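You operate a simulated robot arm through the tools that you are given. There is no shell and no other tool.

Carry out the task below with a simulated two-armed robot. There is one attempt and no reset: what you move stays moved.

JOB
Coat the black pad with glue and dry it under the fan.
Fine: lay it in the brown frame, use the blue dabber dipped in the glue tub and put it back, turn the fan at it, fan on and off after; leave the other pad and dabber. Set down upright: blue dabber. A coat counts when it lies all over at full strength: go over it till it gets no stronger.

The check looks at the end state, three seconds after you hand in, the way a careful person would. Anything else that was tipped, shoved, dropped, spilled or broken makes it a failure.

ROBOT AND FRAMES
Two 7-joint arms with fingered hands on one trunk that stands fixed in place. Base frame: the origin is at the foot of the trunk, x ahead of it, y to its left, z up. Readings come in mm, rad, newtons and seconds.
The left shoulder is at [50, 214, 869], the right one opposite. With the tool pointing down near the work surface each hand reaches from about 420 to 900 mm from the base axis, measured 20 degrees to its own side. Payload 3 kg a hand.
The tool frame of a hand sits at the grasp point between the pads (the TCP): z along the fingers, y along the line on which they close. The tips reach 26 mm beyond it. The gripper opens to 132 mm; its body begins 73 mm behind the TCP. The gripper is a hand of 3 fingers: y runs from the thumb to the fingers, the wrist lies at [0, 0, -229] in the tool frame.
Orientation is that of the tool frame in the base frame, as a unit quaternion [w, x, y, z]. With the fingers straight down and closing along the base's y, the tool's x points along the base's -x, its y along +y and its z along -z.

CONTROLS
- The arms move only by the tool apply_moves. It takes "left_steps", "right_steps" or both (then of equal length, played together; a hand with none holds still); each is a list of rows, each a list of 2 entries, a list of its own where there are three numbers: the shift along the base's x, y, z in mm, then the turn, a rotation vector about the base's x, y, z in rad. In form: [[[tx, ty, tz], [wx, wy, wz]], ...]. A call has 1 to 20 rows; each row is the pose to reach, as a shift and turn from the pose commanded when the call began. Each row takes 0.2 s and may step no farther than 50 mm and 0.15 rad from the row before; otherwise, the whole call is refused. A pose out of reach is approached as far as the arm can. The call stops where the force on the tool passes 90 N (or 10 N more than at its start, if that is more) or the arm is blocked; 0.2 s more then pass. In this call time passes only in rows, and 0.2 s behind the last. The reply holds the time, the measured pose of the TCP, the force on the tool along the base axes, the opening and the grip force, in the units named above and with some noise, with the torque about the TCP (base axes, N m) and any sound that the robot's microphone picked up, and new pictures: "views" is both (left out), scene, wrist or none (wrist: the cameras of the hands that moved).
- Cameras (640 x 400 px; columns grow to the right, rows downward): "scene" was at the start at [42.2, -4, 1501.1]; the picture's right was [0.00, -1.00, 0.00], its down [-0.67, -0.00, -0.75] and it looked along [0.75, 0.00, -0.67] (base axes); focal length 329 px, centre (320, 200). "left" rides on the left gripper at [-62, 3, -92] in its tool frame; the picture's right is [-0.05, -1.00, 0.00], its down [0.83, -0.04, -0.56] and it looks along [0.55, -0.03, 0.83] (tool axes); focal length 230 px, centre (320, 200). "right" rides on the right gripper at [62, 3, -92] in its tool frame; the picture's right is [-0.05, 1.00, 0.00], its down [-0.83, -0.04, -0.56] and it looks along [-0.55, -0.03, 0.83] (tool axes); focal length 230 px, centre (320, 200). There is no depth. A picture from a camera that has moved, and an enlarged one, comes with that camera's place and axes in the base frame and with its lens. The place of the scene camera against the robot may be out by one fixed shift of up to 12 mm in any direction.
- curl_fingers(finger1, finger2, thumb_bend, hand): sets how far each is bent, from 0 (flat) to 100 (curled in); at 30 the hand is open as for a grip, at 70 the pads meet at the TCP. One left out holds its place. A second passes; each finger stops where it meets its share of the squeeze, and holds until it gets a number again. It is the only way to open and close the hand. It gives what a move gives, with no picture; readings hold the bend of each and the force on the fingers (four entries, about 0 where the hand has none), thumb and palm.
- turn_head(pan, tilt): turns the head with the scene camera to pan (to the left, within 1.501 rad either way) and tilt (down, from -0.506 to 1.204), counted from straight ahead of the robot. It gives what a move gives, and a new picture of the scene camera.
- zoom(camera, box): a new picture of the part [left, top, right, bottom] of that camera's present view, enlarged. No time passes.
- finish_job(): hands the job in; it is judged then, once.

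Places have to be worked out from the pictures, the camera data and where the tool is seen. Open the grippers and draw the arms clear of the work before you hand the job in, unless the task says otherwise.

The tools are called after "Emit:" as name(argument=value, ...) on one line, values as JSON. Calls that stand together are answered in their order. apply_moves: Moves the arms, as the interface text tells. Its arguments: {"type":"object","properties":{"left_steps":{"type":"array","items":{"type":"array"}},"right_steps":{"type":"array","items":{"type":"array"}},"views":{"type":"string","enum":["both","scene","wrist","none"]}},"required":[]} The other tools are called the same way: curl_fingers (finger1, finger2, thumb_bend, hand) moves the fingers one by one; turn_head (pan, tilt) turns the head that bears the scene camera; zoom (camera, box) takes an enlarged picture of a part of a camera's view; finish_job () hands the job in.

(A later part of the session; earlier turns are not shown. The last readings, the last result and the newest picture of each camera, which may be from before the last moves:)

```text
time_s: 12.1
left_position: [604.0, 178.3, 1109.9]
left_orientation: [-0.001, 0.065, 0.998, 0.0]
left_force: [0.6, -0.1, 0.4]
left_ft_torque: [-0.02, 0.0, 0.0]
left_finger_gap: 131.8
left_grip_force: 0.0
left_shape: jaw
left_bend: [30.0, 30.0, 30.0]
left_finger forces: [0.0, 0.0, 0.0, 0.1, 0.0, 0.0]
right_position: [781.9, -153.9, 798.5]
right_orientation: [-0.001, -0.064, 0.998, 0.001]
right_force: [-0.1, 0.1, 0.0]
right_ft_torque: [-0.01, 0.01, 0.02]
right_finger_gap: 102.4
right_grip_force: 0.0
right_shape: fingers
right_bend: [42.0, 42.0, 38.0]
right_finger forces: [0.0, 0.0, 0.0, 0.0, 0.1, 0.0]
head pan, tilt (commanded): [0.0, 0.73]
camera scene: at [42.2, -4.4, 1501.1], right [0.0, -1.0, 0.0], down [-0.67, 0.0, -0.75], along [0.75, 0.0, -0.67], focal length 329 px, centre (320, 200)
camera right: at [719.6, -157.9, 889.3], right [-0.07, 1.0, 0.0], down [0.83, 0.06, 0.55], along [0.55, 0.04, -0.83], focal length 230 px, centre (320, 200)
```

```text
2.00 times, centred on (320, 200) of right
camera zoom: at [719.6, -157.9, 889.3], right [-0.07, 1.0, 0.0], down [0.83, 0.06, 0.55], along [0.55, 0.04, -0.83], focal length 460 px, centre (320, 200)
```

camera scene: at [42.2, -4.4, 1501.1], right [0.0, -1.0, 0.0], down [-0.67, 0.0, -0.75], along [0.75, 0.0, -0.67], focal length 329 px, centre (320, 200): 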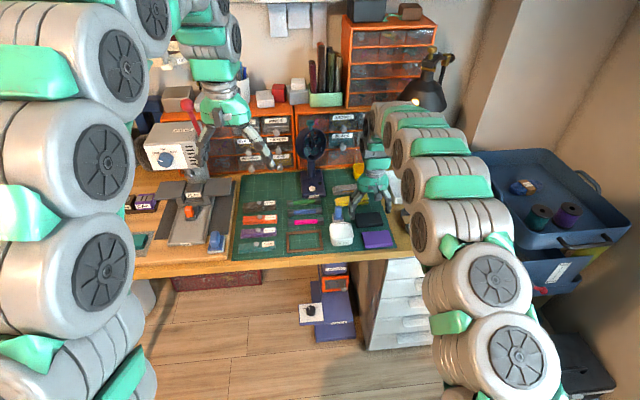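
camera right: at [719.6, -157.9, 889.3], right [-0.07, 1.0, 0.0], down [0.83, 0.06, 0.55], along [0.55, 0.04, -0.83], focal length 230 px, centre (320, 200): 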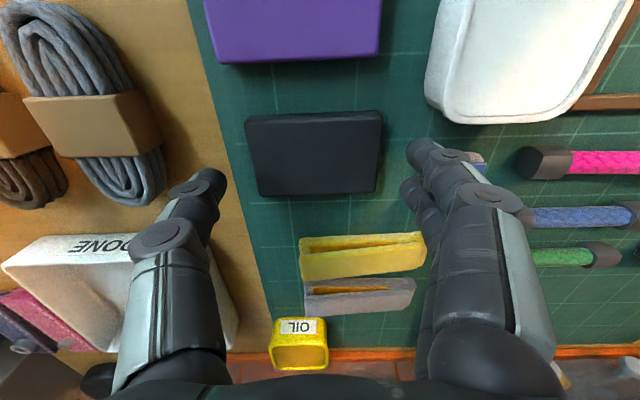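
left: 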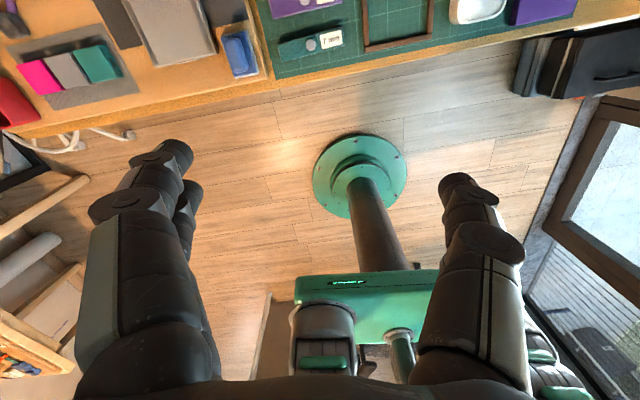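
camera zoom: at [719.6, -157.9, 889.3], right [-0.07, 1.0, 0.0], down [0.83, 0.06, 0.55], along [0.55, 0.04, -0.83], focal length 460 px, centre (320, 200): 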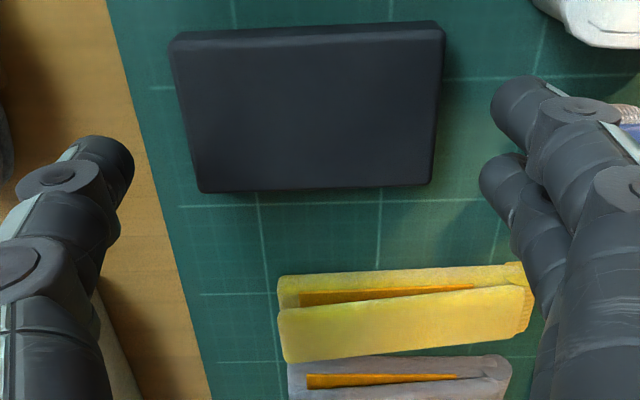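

The pad centre re-measures at (782.5,-155.4), matching the hand at (782,-154). I lower so the fingertips come to about z=740, straddling the pad.

Emit:
apply_moves(right_steps=[[[0.5, -1.5, -15], [0, 0, 0]], [[0.5, -1.5, -26], [0, 0, 0]], [[0.5, -1.5, -33], [0, 0, 0]]], views="wrist")

Emit:
zoom(camera="scene", box=[320, 180, 420, 250])

Emit:
zoom(camera="right", box=[160, 50, 480, 250])

```text
time_s: 12.9
left_position: [604.4, 177.4, 1110.5]
left_orientation: [0.0, 0.066, 0.998, 0.0]
left_force: [-0.2, -0.2, 0.8]
left_ft_torque: [0.0, 0.0, -0.02]
left_finger_gap: 131.9
left_grip_force: 0.1
left_shape: jaw
left_bend: [30.0, 30.0, 30.0]
left_finger forces: [0.0, 0.0, 0.0, 0.0, 0.0, 0.0]
right_position: [781.7, -156.8, 766.4]
right_orientation: [0.001, -0.062, 0.998, 0.001]
right_force: [0.4, -0.2, 0.6]
right_ft_torque: [0.0, 0.02, 0.0]
right_finger_gap: 102.3
right_grip_force: 0.0
right_shape: fingers
right_bend: [42.0, 42.0, 38.0]
right_finger forces: [0.1, 0.1, 0.1, 0.0, 0.0, 0.0]
head pan, tilt (commanded): [0.0, 0.73]
camera right: at [720.2, -160.1, 857.6], right [-0.07, 1.0, 0.0], down [0.83, 0.06, 0.56], along [0.55, 0.04, -0.83], focal length 230 px, centre (320, 200)
```

right: 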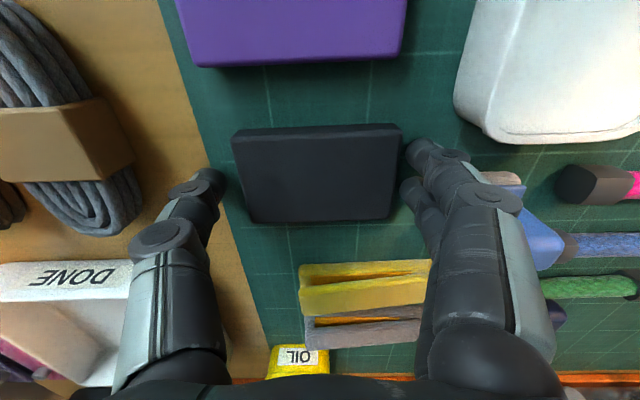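

```text
5.71 times, centred on (370, 215) of scene
camera zoom: at [42.2, -4.4, 1501.0], right [0.0, -1.0, 0.0], down [-0.67, 0.0, -0.75], along [0.75, 0.0, -0.67], focal length 1880 px, centre (34, 114)
```

zoom: 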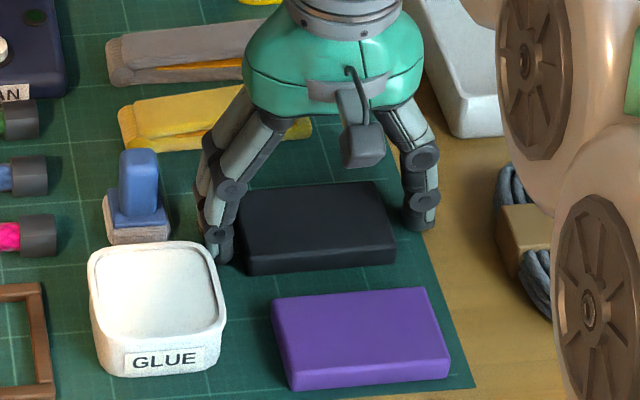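

```text
2.00 times, centred on (320, 150) of right
camera zoom: at [720.2, -160.1, 857.6], right [-0.07, 1.0, 0.0], down [0.83, 0.06, 0.56], along [0.55, 0.04, -0.83], focal length 460 px, centre (320, 300)
```

zoom: 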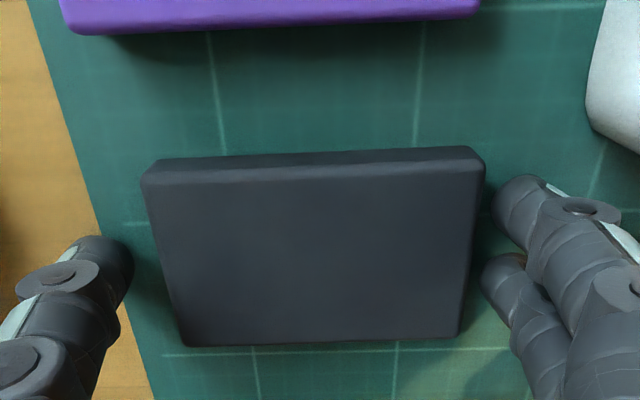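

The fingers straddle the pad ends with clear mat around, no contact yet. I close the right hand on the pad.

Emit:
curl_fingers(hand="right", finger1=60, finger2=60, thumb_bend=60)

Emit:
zoom(camera="right", box=[160, 50, 480, 250])

Emit:
zoom(camera="scene", box=[320, 180, 420, 250])

```text
time_s: 13.9
left_position: [604.2, 177.1, 1111.0]
left_orientation: [0.0, 0.066, 0.998, 0.0]
left_force: [0.2, -0.1, -0.1]
left_ft_torque: [0.01, 0.01, 0.0]
left_finger_gap: 131.9
left_grip_force: 0.0
left_shape: jaw
left_bend: [30.0, 30.0, 30.0]
left_finger forces: [0.0, 0.0, 0.1, 0.1, 0.1, 0.0]
right_position: [782.6, -154.9, 766.8]
right_orientation: [0.0, -0.063, 0.998, 0.0]
right_force: [6.0, 2.0, 13.7]
right_ft_torque: [0.69, -0.08, -0.24]
right_finger_gap: 81.9
right_grip_force: 26.5
right_shape: fingers
right_bend: [48.0, 48.0, 51.0]
right_finger forces: [16.9, 16.3, 0.0, 0.0, 19.7, 0.0]
head pan, tilt (commanded): [0.0, 0.73]
```

```text
2.00 times, centred on (320, 150) of right
camera zoom: at [720.2, -159.9, 858.0], right [-0.07, 1.0, 0.0], down [0.83, 0.06, 0.56], along [0.56, 0.04, -0.83], focal length 460 px, centre (320, 300)
```

zoom: 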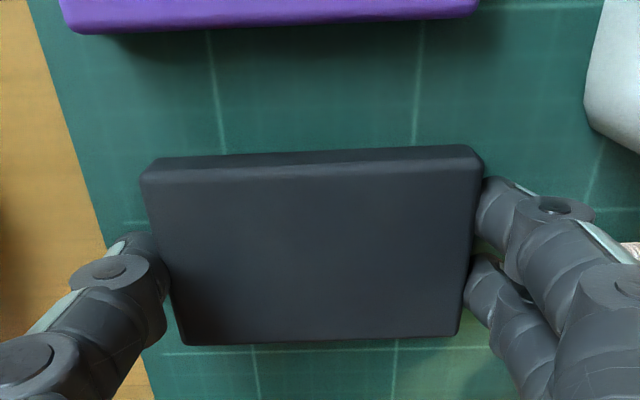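

```text
5.71 times, centred on (370, 215) of scene
camera zoom: at [42.0, -4.3, 1501.1], right [0.0, -1.0, 0.0], down [-0.67, 0.0, -0.75], along [0.75, 0.0, -0.67], focal length 1880 px, centre (34, 114)
```

zoom: 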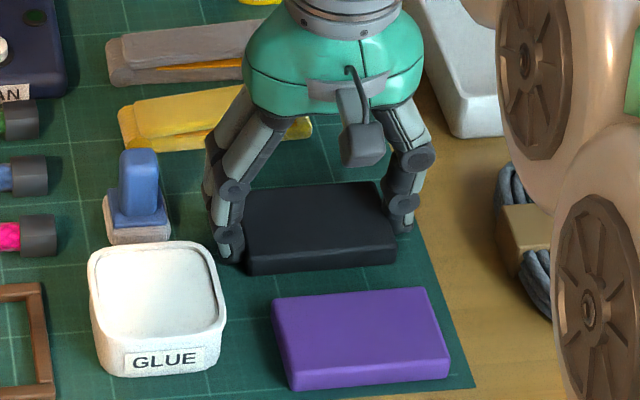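

Gripped with about 26 N. I lift a little first to check that the pad comes along.

Emit:
apply_moves(right_steps=[[[0, 0, 8], [0, 0, 0]], [[0, 0, 20], [0, 0, 0]], [[0, 0, 50], [0, 0, 0]], [[0, 0, 85], [0, 0, 0]]], views="both")

Emit:
zoom(camera="right", box=[160, 50, 480, 250])

Emit:
zoom(camera="scene", box=[320, 160, 420, 230])

```text
time_s: 14.9
left_position: [602.8, 176.3, 1110.2]
left_orientation: [0.0, 0.066, 0.998, 0.001]
left_force: [0.4, -0.4, 0.5]
left_ft_torque: [-0.01, 0.01, 0.01]
left_finger_gap: 131.9
left_grip_force: 0.1
left_shape: jaw
left_bend: [30.0, 30.0, 30.0]
left_finger forces: [0.0, 0.1, 0.1, 0.0, 0.0, 0.0]
right_position: [779.7, -155.3, 851.8]
right_orientation: [-0.001, -0.064, 0.998, 0.0]
right_force: [0.4, 0.1, -1.9]
right_ft_torque: [0.01, 0.0, -0.02]
right_finger_gap: 82.2
right_grip_force: 20.1
right_shape: fingers
right_bend: [48.0, 48.0, 51.0]
right_finger forces: [10.0, 10.1, 0.0, 0.0, 20.2, 0.1]
head pan, tilt (commanded): [0.0, 0.73]
camera scene: at [42.1, -4.4, 1501.0], right [0.0, -1.0, 0.0], down [-0.67, 0.0, -0.75], along [0.75, 0.0, -0.67], focal length 329 px, centre (320, 200)
camera right: at [717.4, -159.7, 942.4], right [-0.07, 1.0, 0.0], down [0.83, 0.06, 0.56], along [0.55, 0.04, -0.83], focal length 230 px, centre (320, 200)
```

scene: 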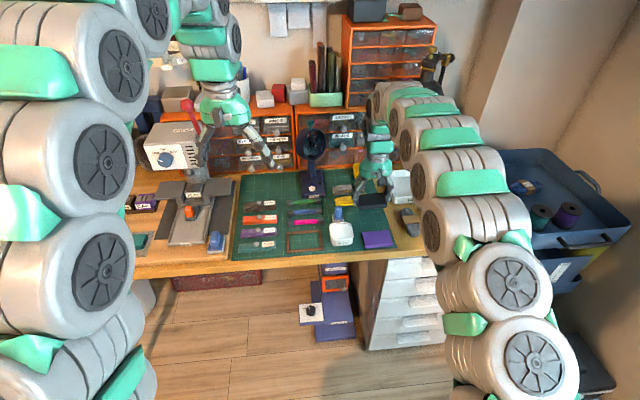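
right: 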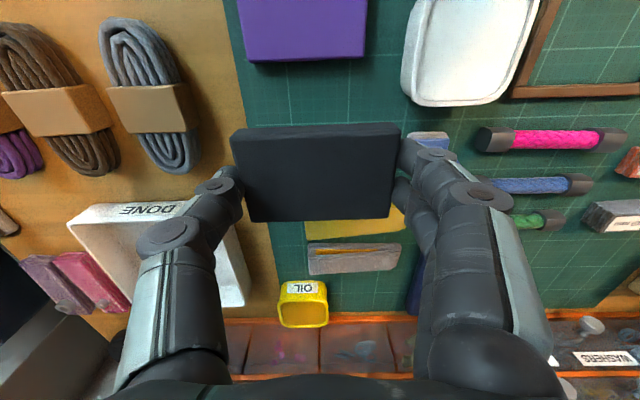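

```text
2.00 times, centred on (320, 150) of right
camera zoom: at [717.4, -159.7, 942.4], right [-0.07, 1.0, 0.0], down [0.83, 0.06, 0.56], along [0.55, 0.04, -0.83], focal length 460 px, centre (320, 300)
```

zoom: 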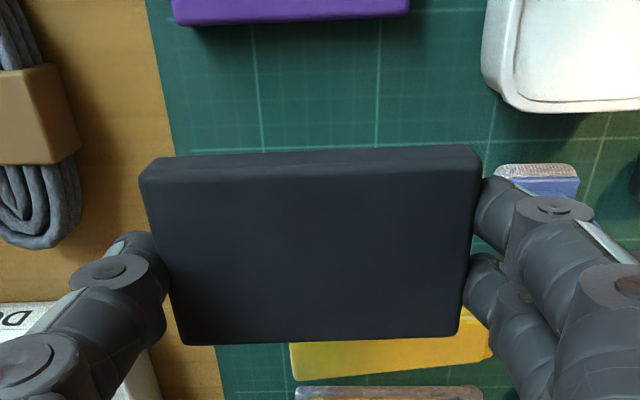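

```text
5.71 times, centred on (370, 195) of scene
camera zoom: at [42.1, -4.4, 1501.0], right [0.0, -1.0, 0.0], down [-0.67, 0.0, -0.75], along [0.75, 0.0, -0.67], focal length 1880 px, centre (34, 229)
```

zoom: 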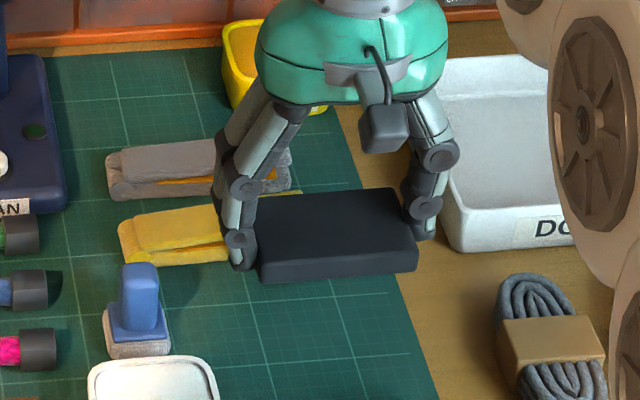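

The pad is held level and firm, offset only ~2 mm from the hand centre. I carry it over the tub to above the frame.

Emit:
apply_moves(right_steps=[[[-13, 34, 0], [0, 0, -0.005]], [[-29, 74, 0], [0, 0, -0.01]], [[-46, 114, 0], [0, 0, -0.015]], [[-62, 154, 0], [0, 0, -0.02]], [[-75, 188, 0], [0, 0, -0.025]], [[-81.7, 204, 0], [0, 0, -0.03]]], views="wrist")

Emit:
apply_moves(right_steps=[[[0, 0, -30], [0, 0, 0]], [[0, 0, -55], [0, 0, 0]]], views="both")

Emit:
zoom(camera="right", box=[160, 50, 480, 250])

Emit:
zoom(camera="scene", box=[260, 190, 360, 260])

```text
time_s: 16.3
left_position: [604.2, 178.0, 1110.3]
left_orientation: [0.0, 0.065, 0.998, 0.0]
left_force: [0.8, 0.4, -0.1]
left_ft_torque: [0.06, -0.03, -0.01]
left_finger_gap: 131.7
left_grip_force: 0.0
left_shape: jaw
left_bend: [30.0, 30.0, 30.0]
left_finger forces: [0.0, 0.0, 0.1, 0.0, 0.0, 0.0]
right_position: [698.1, 47.9, 850.0]
right_orientation: [0.0, -0.047, 0.999, -0.001]
right_force: [0.2, 0.8, -1.7]
right_ft_torque: [0.04, 0.0, -0.01]
right_finger_gap: 82.0
right_grip_force: 20.1
right_shape: fingers
right_bend: [48.0, 48.0, 51.0]
right_finger forces: [9.9, 9.9, 0.0, 0.1, 19.9, 0.0]
head pan, tilt (commanded): [0.0, 0.73]
camera right: at [636.2, 45.5, 941.8], right [-0.04, 1.0, 0.0], down [0.83, 0.04, 0.56], along [0.55, 0.02, -0.83], focal length 230 px, centre (320, 200)
```

right: 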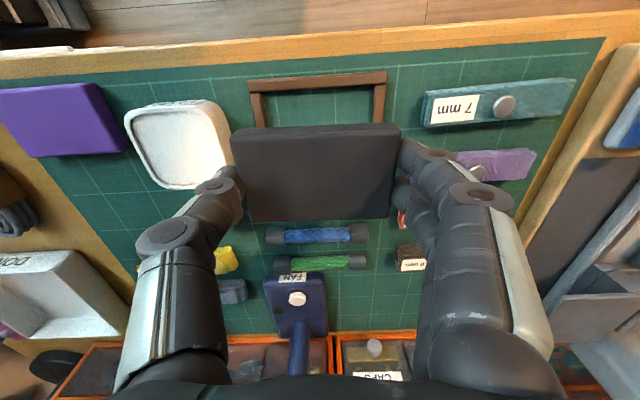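

```text
time_s: 16.9
left_position: [604.9, 178.0, 1109.9]
left_orientation: [0.0, 0.066, 0.998, 0.0]
left_force: [-0.5, -0.1, -0.7]
left_ft_torque: [-0.02, 0.0, -0.03]
left_finger_gap: 131.9
left_grip_force: 0.1
left_shape: jaw
left_bend: [30.0, 30.0, 30.0]
left_finger forces: [0.1, 0.1, 0.0, 0.0, 0.0, 0.0]
right_position: [701.0, 46.0, 794.1]
right_orientation: [0.0, -0.048, 0.999, -0.001]
right_force: [-0.1, -1.1, -1.5]
right_ft_torque: [-0.02, 0.0, 0.0]
right_finger_gap: 82.3
right_grip_force: 19.9
right_shape: fingers
right_bend: [48.0, 48.0, 51.0]
right_finger forces: [10.0, 9.9, 0.1, 0.0, 19.9, 0.0]
head pan, tilt (commanded): [0.0, 0.73]
camera scene: at [42.2, -4.4, 1501.0], right [0.0, -1.0, 0.0], down [-0.67, 0.0, -0.75], along [0.75, 0.0, -0.67], focal length 329 px, centre (320, 200)
camera right: at [638.1, 43.3, 886.6], right [-0.04, 1.0, 0.0], down [0.83, 0.04, 0.55], along [0.55, 0.02, -0.83], focal length 230 px, centre (320, 200)
```

scene: 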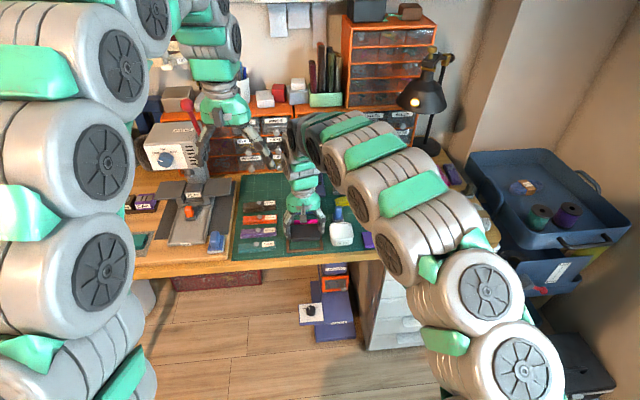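
right: 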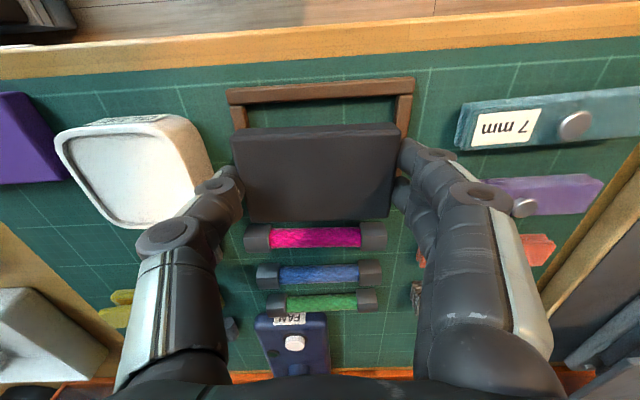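

```text
2.00 times, centred on (320, 150) of right
camera zoom: at [638.1, 43.3, 886.6], right [-0.04, 1.0, 0.0], down [0.83, 0.04, 0.55], along [0.55, 0.02, -0.83], focal length 460 px, centre (320, 300)
```

zoom: 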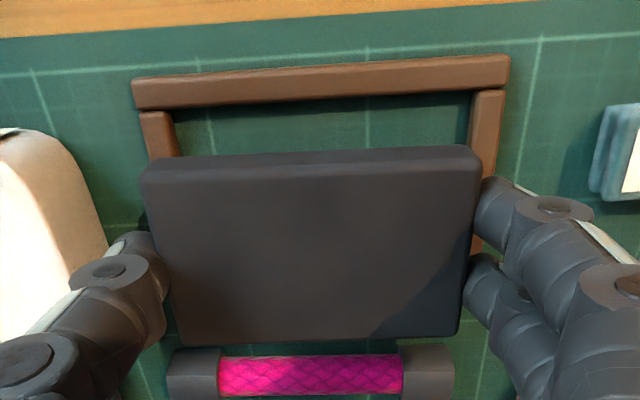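

```text
5.71 times, centred on (310, 225) of scene
camera zoom: at [42.2, -4.4, 1501.0], right [0.0, -1.0, 0.0], down [-0.67, 0.0, -0.75], along [0.75, 0.0, -0.67], focal length 1880 px, centre (377, 57)
```

zoom: 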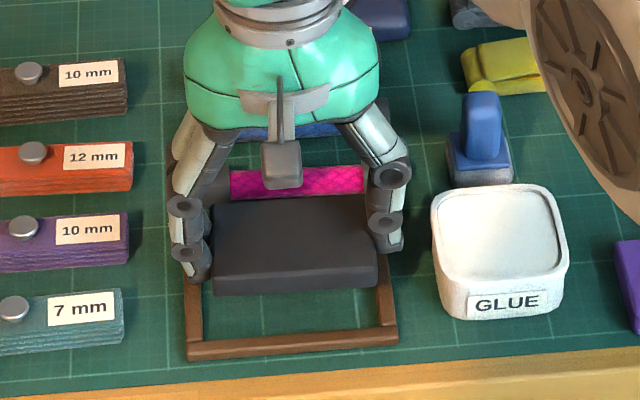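

Relative to the frame the pad must shift about (-1,+3) mm. I correct that and descend part way to check again.

Emit:
apply_moves(right_steps=[[[-1.1, 3.2, -6], [0, 0, 0]], [[-1.1, 3.2, -15], [0, 0, 0]]], views="wrist")

Emit:
zoom(camera="right", box=[160, 50, 480, 250])

Emit:
zoom(camera="scene", box=[270, 205, 350, 260])

```text
time_s: 17.5
left_position: [605.1, 177.2, 1110.2]
left_orientation: [0.001, 0.064, 0.998, 0.0]
left_force: [-0.1, 0.6, -0.6]
left_ft_torque: [0.02, -0.04, -0.04]
left_finger_gap: 132.0
left_grip_force: 0.0
left_shape: jaw
left_bend: [30.0, 30.0, 30.0]
left_finger forces: [0.0, 0.1, 0.1, 0.0, 0.0, 0.0]
right_position: [699.1, 49.1, 781.3]
right_orientation: [0.0, -0.048, 0.999, 0.0]
right_force: [0.8, -0.4, -0.2]
right_ft_torque: [-0.03, -0.01, -0.01]
right_finger_gap: 82.4
right_grip_force: 19.5
right_shape: fingers
right_bend: [48.0, 48.0, 51.0]
right_finger forces: [9.8, 9.9, 0.0, 0.0, 19.9, 0.1]
head pan, tilt (commanded): [0.0, 0.73]
camera right: at [636.8, 47.1, 872.1], right [-0.04, 1.0, 0.0], down [0.83, 0.04, 0.56], along [0.56, 0.02, -0.83], focal length 230 px, centre (320, 200)
```

right: 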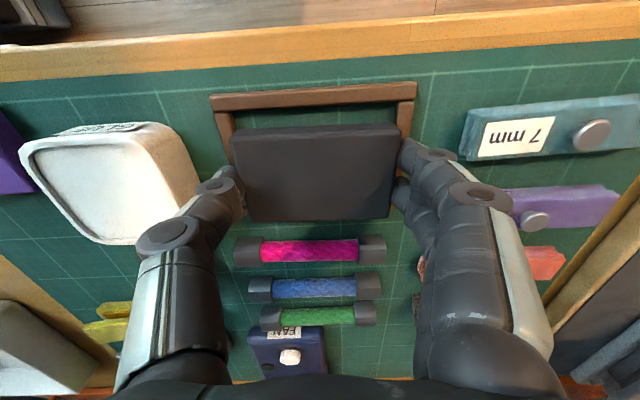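

```text
2.00 times, centred on (320, 150) of right
camera zoom: at [636.8, 47.1, 872.1], right [-0.04, 1.0, 0.0], down [0.83, 0.04, 0.56], along [0.56, 0.02, -0.83], focal length 460 px, centre (320, 300)
```

zoom: 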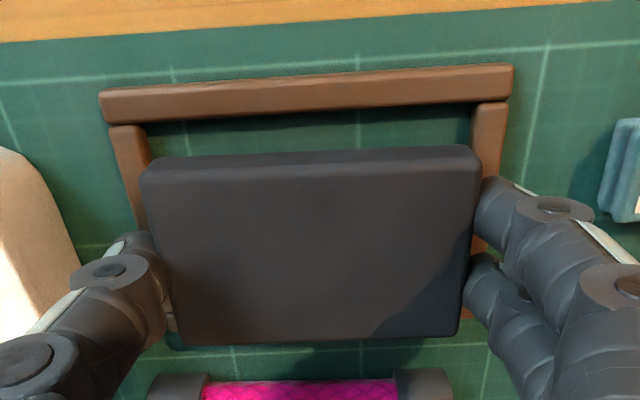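

```text
7.27 times, centred on (310, 232) of scene
camera zoom: at [42.2, -4.4, 1501.0], right [0.0, -1.0, 0.0], down [-0.67, 0.0, -0.75], along [0.75, 0.0, -0.67], focal length 2393 px, centre (393, -36)
```

zoom: 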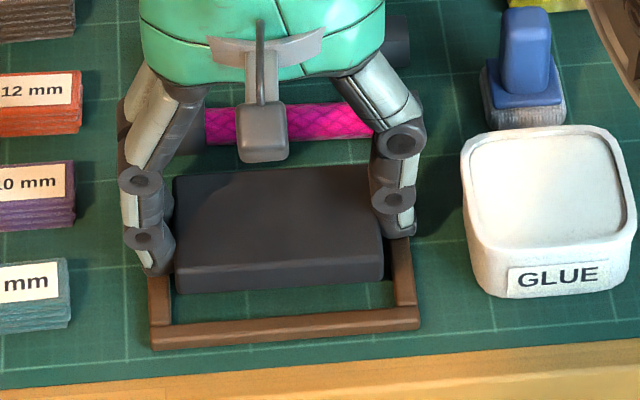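

The pad centre is now within about 1 mm of the frame centre. I lower until the fingertips are just above the frame bars.

Emit:
apply_moves(right_steps=[[[-1.2, -0.6, -6], [0, 0, 0]], [[-1.2, -0.6, -10], [0, 0, 0]], [[-1.2, -0.6, -12.5], [0, 0, 0]]], views="wrist")

Emit:
zoom(camera="right", box=[160, 50, 480, 250])

Emit:
zoom(camera="scene", box=[270, 205, 350, 260])

```text
time_s: 18.3
left_position: [605.3, 177.1, 1111.3]
left_orientation: [0.001, 0.064, 0.998, 0.0]
left_force: [-0.4, -0.7, 0.0]
left_ft_torque: [-0.02, -0.01, 0.01]
left_finger_gap: 131.6
left_grip_force: 0.0
left_shape: jaw
left_bend: [30.0, 30.0, 30.0]
left_finger forces: [0.1, 0.1, 0.0, 0.0, 0.0, 0.0]
right_position: [700.0, 50.7, 774.2]
right_orientation: [0.004, -0.048, 0.999, 0.001]
right_force: [-16.6, -5.6, 80.1]
right_ft_torque: [3.06, 0.99, 0.73]
right_finger_gap: 82.3
right_grip_force: 59.0
right_shape: fingers
right_bend: [54.0, 54.0, 51.0]
right_finger forces: [47.3, 44.9, 0.1, 0.0, 25.8, 0.1]
head pan, tilt (commanded): [0.0, 0.73]
camera right: at [636.6, 47.4, 864.4], right [-0.04, 1.0, 0.0], down [0.83, 0.03, 0.56], along [0.56, 0.03, -0.83], focal length 230 px, centre (320, 200)
```

right: 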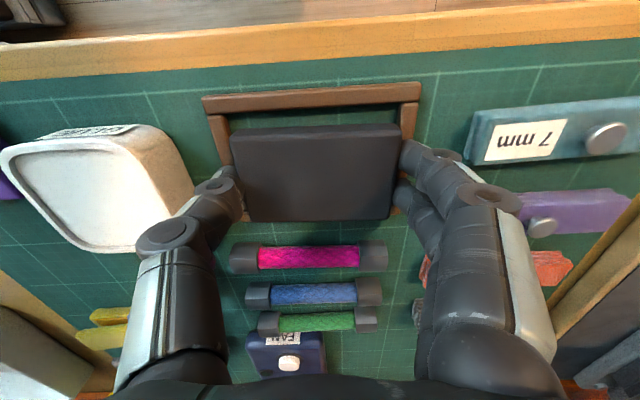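

```text
2.00 times, centred on (320, 150) of right
camera zoom: at [636.6, 47.4, 864.4], right [-0.04, 1.0, 0.0], down [0.83, 0.03, 0.56], along [0.56, 0.03, -0.83], focal length 460 px, centre (320, 300)
```

zoom: 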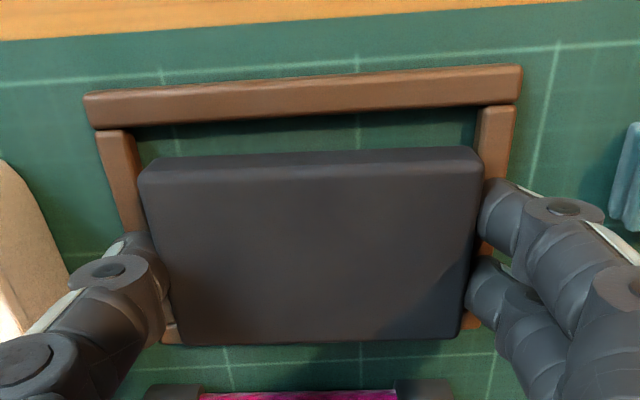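

```text
7.27 times, centred on (310, 232) of scene
camera zoom: at [40.8, -4.6, 1501.1], right [0.0, -1.0, 0.0], down [-0.67, 0.0, -0.75], along [0.75, 0.0, -0.67], focal length 2393 px, centre (393, -36)
```

zoom: 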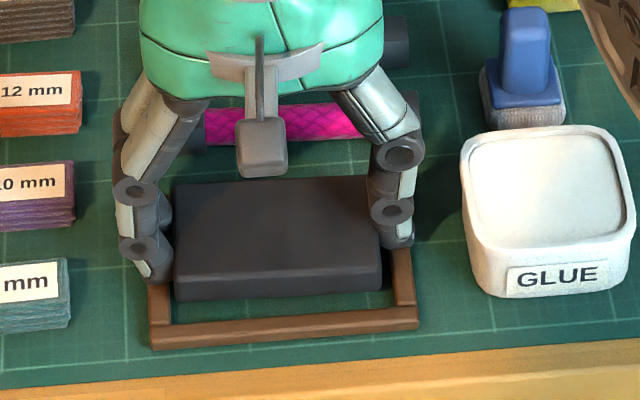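

The left fingertips met the frame bar (80 N) at TCP z≈774, so tips reach lower than thought. I back off a few mm and check alignment before letting the pad drop the last millimetres into the frame.

Emit:
apply_moves(right_steps=[[[0, 0, 2], [0, 0, 0]], [[0, 0, 4], [0, 0, 0]]], views="wrist")

Emit:
zoom(camera="right", box=[160, 50, 480, 250])

Emit:
zoom(camera="scene", box=[270, 205, 350, 260])

```text
time_s: 18.9
left_position: [604.6, 176.3, 1110.1]
left_orientation: [0.001, 0.065, 0.998, 0.0]
left_force: [0.4, 0.3, -0.3]
left_ft_torque: [0.03, -0.02, -0.03]
left_finger_gap: 131.7
left_grip_force: 0.1
left_shape: jaw
left_bend: [30.0, 30.0, 30.0]
left_finger forces: [0.0, 0.0, 0.0, 0.0, 0.0, 0.0]
right_position: [699.4, 48.9, 774.2]
right_orientation: [0.001, -0.047, 0.999, 0.0]
right_force: [15.3, 1.2, 39.3]
right_ft_torque: [2.0, -0.29, -0.75]
right_finger_gap: 82.4
right_grip_force: 37.9
right_shape: fingers
right_bend: [53.0, 52.0, 52.0]
right_finger forces: [29.1, 27.5, 0.0, 0.0, 17.8, 0.0]
head pan, tilt (commanded): [0.0, 0.73]
camera right: at [637.0, 46.3, 864.9], right [-0.04, 1.0, 0.0], down [0.83, 0.04, 0.56], along [0.56, 0.02, -0.83], focal length 230 px, centre (320, 200)
```

right: 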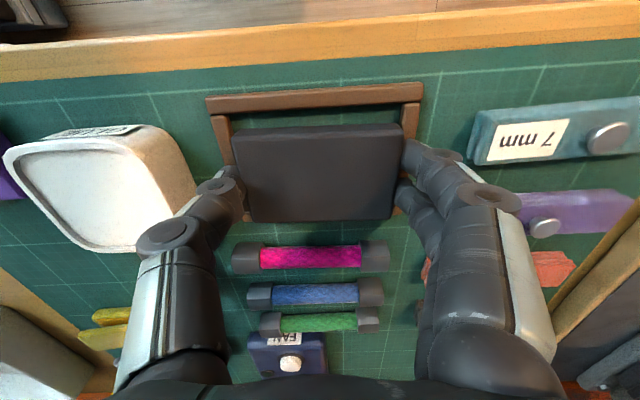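

```text
2.00 times, centred on (320, 150) of right
camera zoom: at [637.0, 46.3, 864.9], right [-0.04, 1.0, 0.0], down [0.83, 0.04, 0.56], along [0.56, 0.02, -0.83], focal length 460 px, centre (320, 300)
```

zoom: 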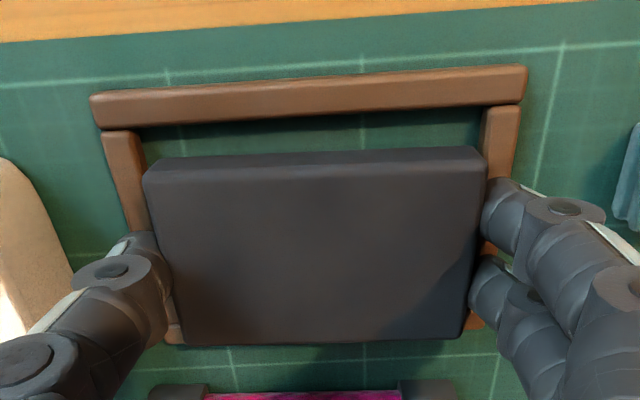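

```text
7.27 times, centred on (310, 232) of scene
camera zoom: at [41.9, -4.5, 1501.1], right [0.0, -1.0, 0.0], down [-0.67, 0.0, -0.75], along [0.75, 0.0, -0.67], focal length 2393 px, centre (393, -36)
```

zoom: 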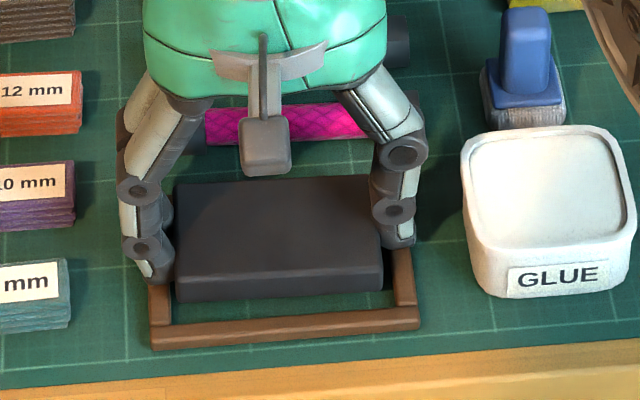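

Still pressing 39 N; pad and frame centres agree within ~1 mm. I raise 4 mm more to unload the frame, then open the hand slightly to drop the pad in.

Emit:
apply_moves(right_steps=[[[-0.8, -0.8, 2], [0, 0, 0]], [[-0.8, -0.8, 4], [0, 0, 0]]], views="none")

Emit:
zoom(camera="right", box=[160, 50, 480, 250])

Emit:
zoom(camera="scene", box=[270, 205, 350, 260])

```text
time_s: 19.5
left_position: [605.1, 177.7, 1109.4]
left_orientation: [0.0, 0.065, 0.998, 0.0]
left_force: [0.1, 0.2, -0.1]
left_ft_torque: [-0.01, -0.04, 0.0]
left_finger_gap: 131.8
left_grip_force: 0.0
left_shape: jaw
left_bend: [30.0, 30.0, 30.0]
left_finger forces: [0.1, 0.0, 0.1, 0.0, 0.0, 0.1]
right_position: [696.6, 48.1, 775.7]
right_orientation: [-0.003, -0.049, 0.999, 0.0]
right_force: [0.6, 0.0, -0.3]
right_ft_torque: [0.01, 0.02, -0.03]
right_finger_gap: 82.0
right_grip_force: 20.9
right_shape: fingers
right_bend: [49.0, 49.0, 52.0]
right_finger forces: [10.3, 10.3, 0.0, 0.0, 20.6, 0.1]
head pan, tilt (commanded): [0.0, 0.73]
```

```text
2.00 times, centred on (320, 150) of right
camera zoom: at [634.0, 45.2, 867.2], right [-0.05, 1.0, 0.0], down [0.83, 0.04, 0.55], along [0.55, 0.02, -0.83], focal length 460 px, centre (320, 300)
```

zoom: 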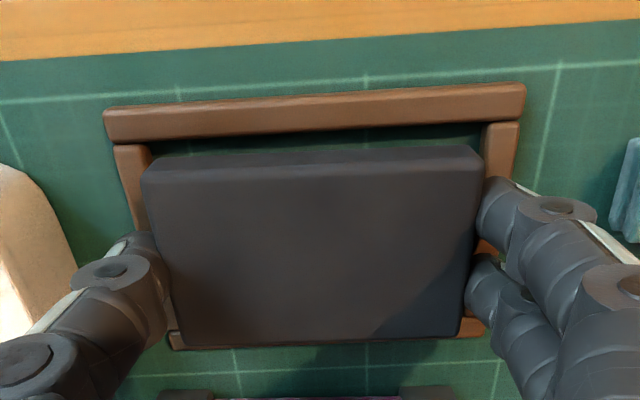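

```text
7.27 times, centred on (310, 232) of scene
camera zoom: at [42.2, -4.4, 1501.0], right [0.0, -1.0, 0.0], down [-0.67, 0.0, -0.75], along [0.75, 0.0, -0.67], focal length 2393 px, centre (393, -36)
```

zoom: 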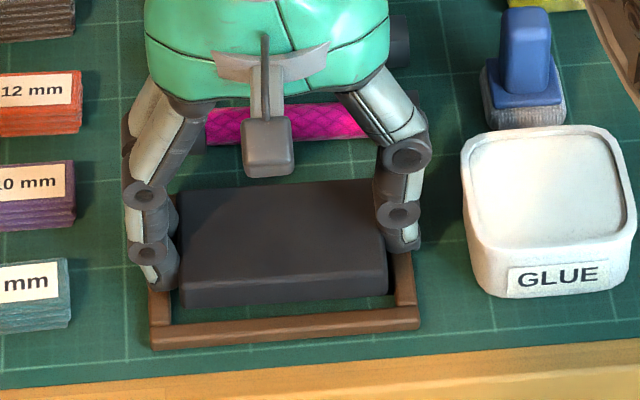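

Contact force is gone; the pad sits ~1.8 mm towards the robot of centre. I nudge it and open the hand to release.

Emit:
apply_moves(right_steps=[[[1.6, 0.8, 0], [0, 0, 0]]], views="none")

Emit:
curl_fingers(hand="right", finger1=42, finger2=42, thumb_bend=42)

Emit:
zoom(camera="right", box=[160, 50, 480, 250])

Emit:
zoom(camera="scene", box=[270, 205, 350, 260])

```text
time_s: 19.9
left_position: [604.5, 177.3, 1111.3]
left_orientation: [0.0, 0.065, 0.998, -0.001]
left_force: [-0.4, 0.2, -0.3]
left_ft_torque: [0.01, -0.02, 0.02]
left_finger_gap: 131.7
left_grip_force: 0.1
left_shape: jaw
left_bend: [30.0, 30.0, 30.0]
left_finger forces: [0.0, 0.1, 0.1, 0.0, 0.0, 0.0]
right_position: [697.9, 48.2, 777.4]
right_orientation: [-0.001, -0.048, 0.999, 0.0]
right_force: [0.6, 0.4, -0.7]
right_ft_torque: [0.01, 0.0, -0.01]
right_finger_gap: 82.2
right_grip_force: 20.3
right_shape: fingers
right_bend: [49.0, 49.0, 52.0]
right_finger forces: [10.3, 10.4, 0.0, 0.0, 20.6, 0.0]
head pan, tilt (commanded): [0.0, 0.73]
```

```text
time_s: 20.9
left_position: [605.0, 177.4, 1110.9]
left_orientation: [0.0, 0.065, 0.998, -0.001]
left_force: [0.2, 0.6, 0.4]
left_ft_torque: [-0.03, -0.02, 0.0]
left_finger_gap: 131.8
left_grip_force: 0.0
left_shape: jaw
left_bend: [30.0, 30.0, 30.0]
left_finger forces: [0.1, 0.0, 0.0, 0.0, 0.0, 0.0]
right_position: [699.2, 48.1, 778.7]
right_orientation: [-0.001, -0.047, 0.999, -0.001]
right_force: [0.6, 0.3, -0.8]
right_ft_torque: [-0.01, -0.02, 0.04]
right_finger_gap: 94.3
right_grip_force: 0.0
right_shape: fingers
right_bend: [42.0, 42.0, 42.0]
right_finger forces: [0.0, 0.0, 0.1, 0.1, 0.0, 0.0]
head pan, tilt (commanded): [0.0, 0.73]
```

```text
2.00 times, centred on (320, 150) of right
camera zoom: at [636.5, 45.8, 869.9], right [-0.04, 1.0, 0.0], down [0.83, 0.04, 0.56], along [0.55, 0.02, -0.83], focal length 460 px, centre (320, 300)
```

zoom: 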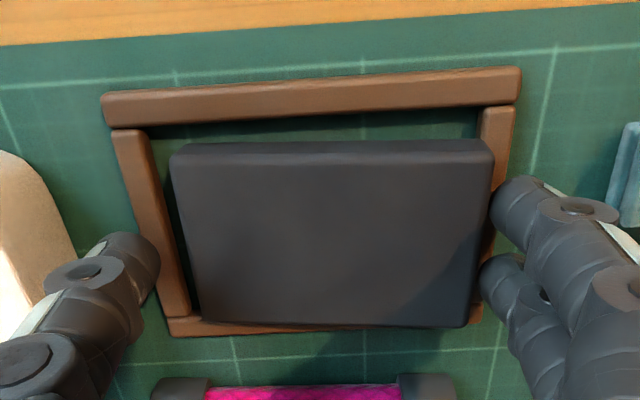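

```text
7.27 times, centred on (310, 232) of scene
camera zoom: at [42.1, -4.4, 1501.0], right [0.0, -1.0, 0.0], down [-0.67, 0.0, -0.75], along [0.75, 0.0, -0.67], focal length 2393 px, centre (393, -36)
```

zoom: 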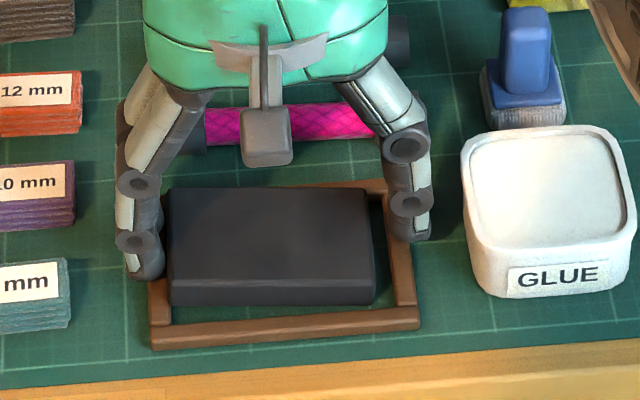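

The pad dropped but shifted left and turned a bit; it may rest on a bar. I open wider and raise the hand for a clear look.

Emit:
curl_fingers(hand="right", finger1=36, finger2=36, thumb_bend=38)

Emit:
apply_moves(right_steps=[[[0, 0, 20], [0, 0, 0]], [[-10, 0, 50], [0, 0, 0]], [[-40, 0, 80], [0, 0, 0]]], views="wrist")

Emit:
zoom(camera="right", box=[220, 110, 420, 240])

Emit:
zoom(camera="scene", box=[270, 205, 350, 260])

```text
time_s: 21.9
left_position: [604.6, 177.8, 1108.3]
left_orientation: [0.001, 0.065, 0.998, -0.001]
left_force: [-1.4, -0.6, 0.1]
left_ft_torque: [0.06, -0.02, -0.01]
left_finger_gap: 131.8
left_grip_force: 0.0
left_shape: jaw
left_bend: [30.0, 30.0, 30.0]
left_finger forces: [0.0, 0.0, 0.1, 0.0, 0.0, 0.0]
right_position: [698.4, 47.5, 778.7]
right_orientation: [0.0, -0.048, 0.999, -0.001]
right_force: [-0.6, 0.5, -0.3]
right_ft_torque: [-0.01, 0.02, -0.02]
right_finger_gap: 110.9
right_grip_force: 0.1
right_shape: fingers
right_bend: [36.0, 36.0, 38.0]
right_finger forces: [0.0, 0.0, 0.0, 0.1, 0.1, 0.0]
head pan, tilt (commanded): [0.0, 0.73]
```

```text
time_s: 22.7
left_position: [605.2, 177.5, 1109.7]
left_orientation: [0.0, 0.065, 0.998, 0.0]
left_force: [-0.6, -0.3, -0.2]
left_ft_torque: [-0.04, 0.0, 0.01]
left_finger_gap: 132.0
left_grip_force: 0.1
left_shape: jaw
left_bend: [30.0, 30.0, 30.0]
left_finger forces: [0.1, 0.0, 0.0, 0.1, 0.0, 0.1]
right_position: [658.7, 47.9, 857.7]
right_orientation: [0.0, -0.048, 0.999, 0.0]
right_force: [-0.1, -0.2, 0.8]
right_ft_torque: [-0.01, -0.03, 0.0]
right_finger_gap: 111.1
right_grip_force: 0.0
right_shape: fingers
right_bend: [36.0, 36.0, 38.0]
right_finger forces: [0.1, 0.1, 0.0, 0.0, 0.1, 0.0]
head pan, tilt (commanded): [0.0, 0.73]
camera right: at [595.8, 45.0, 949.3], right [-0.04, 1.0, 0.0], down [0.83, 0.04, 0.55], along [0.55, 0.02, -0.83], focal length 230 px, centre (320, 200)
```

right: 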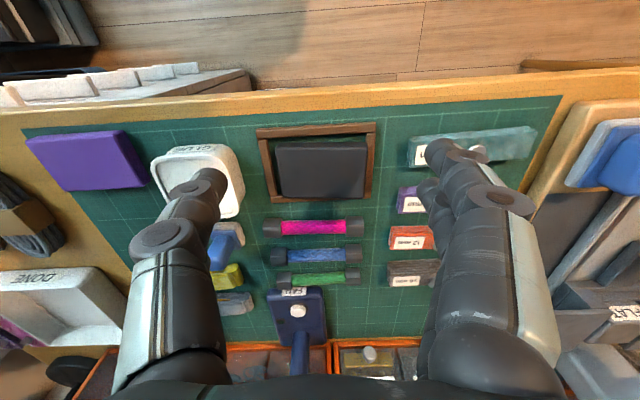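

```text
3.08 times, centred on (320, 175) of right
camera zoom: at [595.8, 45.0, 949.3], right [-0.04, 1.0, 0.0], down [0.83, 0.04, 0.55], along [0.55, 0.02, -0.83], focal length 708 px, centre (320, 277)
```

zoom: 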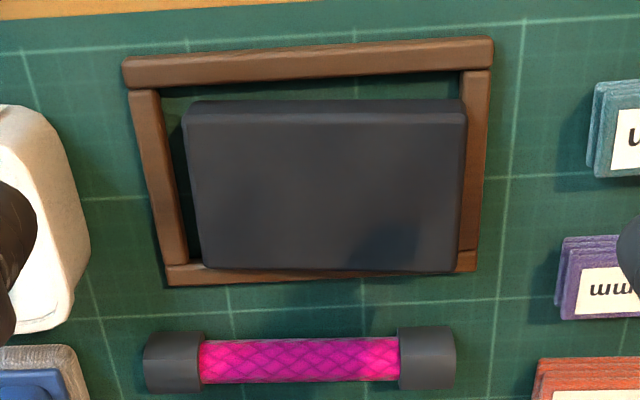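

```text
7.27 times, centred on (310, 232) of scene
camera zoom: at [42.1, -4.4, 1501.0], right [0.0, -1.0, 0.0], down [-0.67, 0.0, -0.75], along [0.75, 0.0, -0.67], focal length 2393 px, centre (393, -36)
```

zoom: 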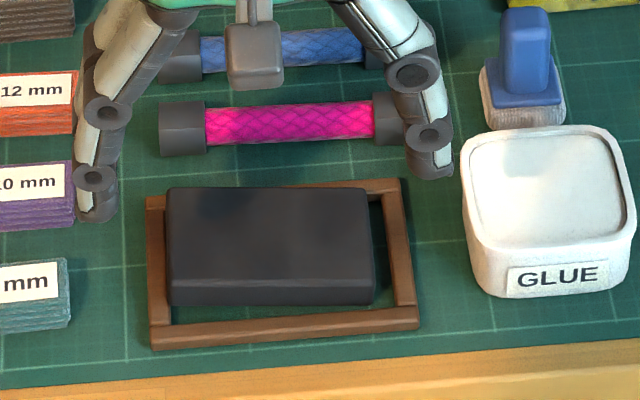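

The pad seems slightly tilted or jammed near the left/far side. I enlarge the corners to see where it rests.

Emit:
zoom(camera="right", box=[345, 125, 385, 205])

Emit:
zoom(camera="right", box=[255, 125, 300, 205])

Emit:
zoom(camera="scene", box=[285, 222, 335, 252])

```text
5.00 times, centred on (365, 165) of right
camera zoom: at [595.8, 45.0, 949.3], right [-0.04, 1.0, 0.0], down [0.83, 0.04, 0.55], along [0.55, 0.02, -0.83], focal length 1150 px, centre (95, 375)
```

zoom: 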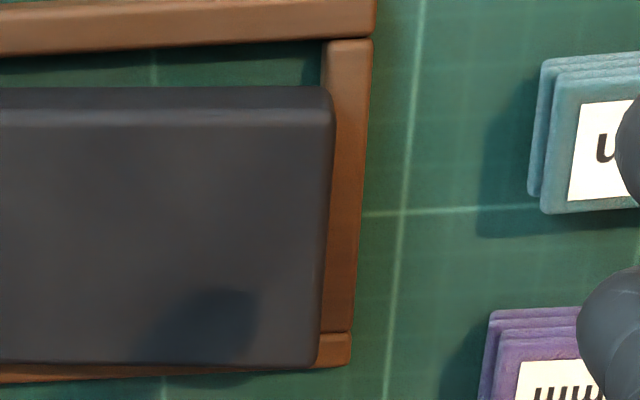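

```text
5.00 times, centred on (278, 165) of right
camera zoom: at [595.8, 45.0, 949.3], right [-0.04, 1.0, 0.0], down [0.83, 0.04, 0.55], along [0.55, 0.02, -0.83], focal length 1150 px, centre (532, 375)
```

zoom: 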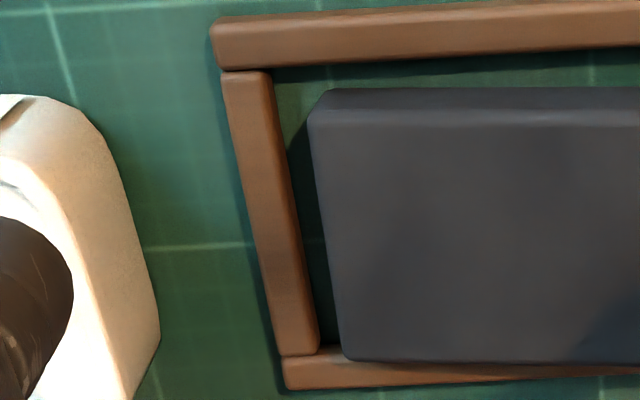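

```text
12.80 times, centred on (310, 237) of scene
camera zoom: at [42.1, -4.4, 1501.0], right [0.0, -1.0, 0.0], down [-0.67, 0.0, -0.75], along [0.75, 0.0, -0.67], focal length 4212 px, centre (448, -274)
```

zoom: 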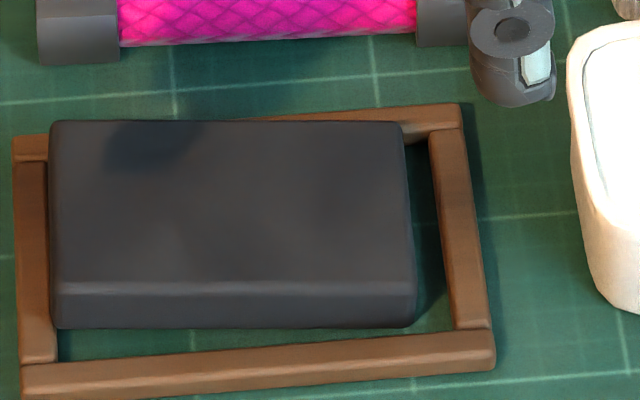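

The far side appears raised ~6 mm on a bar. I'll regrasp with the fingertips kept above bar height, centre and square the pad, then set it down flat before releasing.

Emit:
apply_moves(right_steps=[[[20, 0, -20], [0, 0, 0]], [[39, 1, -40], [0, 0, 0]], [[39, 1, -60], [0, 0, 0]], [[39, 1, -75], [0, 0, 0]]], views="wrist")

Emit:
zoom(camera="right", box=[160, 50, 480, 250])

Emit:
zoom(camera="scene", box=[270, 205, 350, 260])

```text
time_s: 23.7
left_position: [605.2, 178.8, 1110.2]
left_orientation: [0.0, 0.066, 0.998, 0.0]
left_force: [-0.4, 0.3, -0.3]
left_ft_torque: [0.0, -0.01, 0.02]
left_finger_gap: 131.9
left_grip_force: 0.0
left_shape: jaw
left_bend: [30.0, 30.0, 30.0]
left_finger forces: [0.0, 0.0, 0.0, 0.1, 0.0, 0.0]
right_position: [696.3, 49.6, 784.7]
right_orientation: [0.0, -0.048, 0.999, 0.0]
right_force: [0.7, 0.2, 0.3]
right_ft_torque: [-0.03, 0.0, 0.0]
right_finger_gap: 111.0
right_grip_force: 0.1
right_shape: fingers
right_bend: [36.0, 36.0, 38.0]
right_finger forces: [0.1, 0.1, 0.0, 0.0, 0.0, 0.1]
head pan, tilt (commanded): [0.0, 0.73]
camera right: at [634.0, 47.4, 875.2], right [-0.04, 1.0, 0.0], down [0.83, 0.04, 0.56], along [0.56, 0.02, -0.83], focal length 230 px, centre (320, 200)
```

right: 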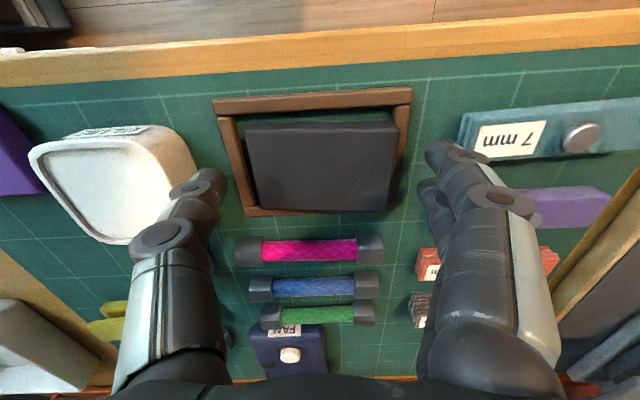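

```text
2.00 times, centred on (320, 150) of right
camera zoom: at [634.0, 47.4, 875.2], right [-0.04, 1.0, 0.0], down [0.83, 0.04, 0.56], along [0.56, 0.02, -0.83], focal length 460 px, centre (320, 300)
```

zoom: 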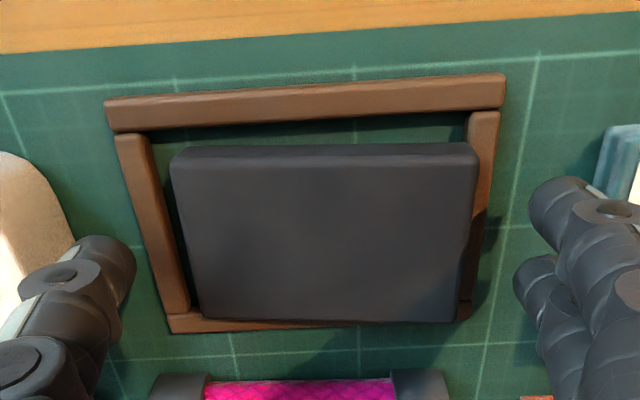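

```text
7.27 times, centred on (310, 232) of scene
camera zoom: at [42.2, -4.4, 1501.0], right [0.0, -1.0, 0.0], down [-0.67, 0.0, -0.75], along [0.75, 0.0, -0.67], focal length 2393 px, centre (393, -36)
```

zoom: 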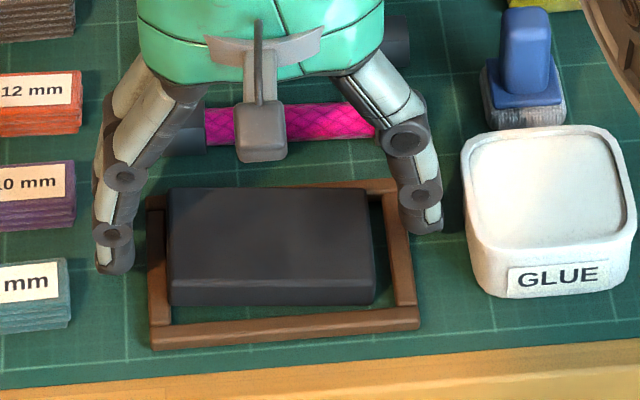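

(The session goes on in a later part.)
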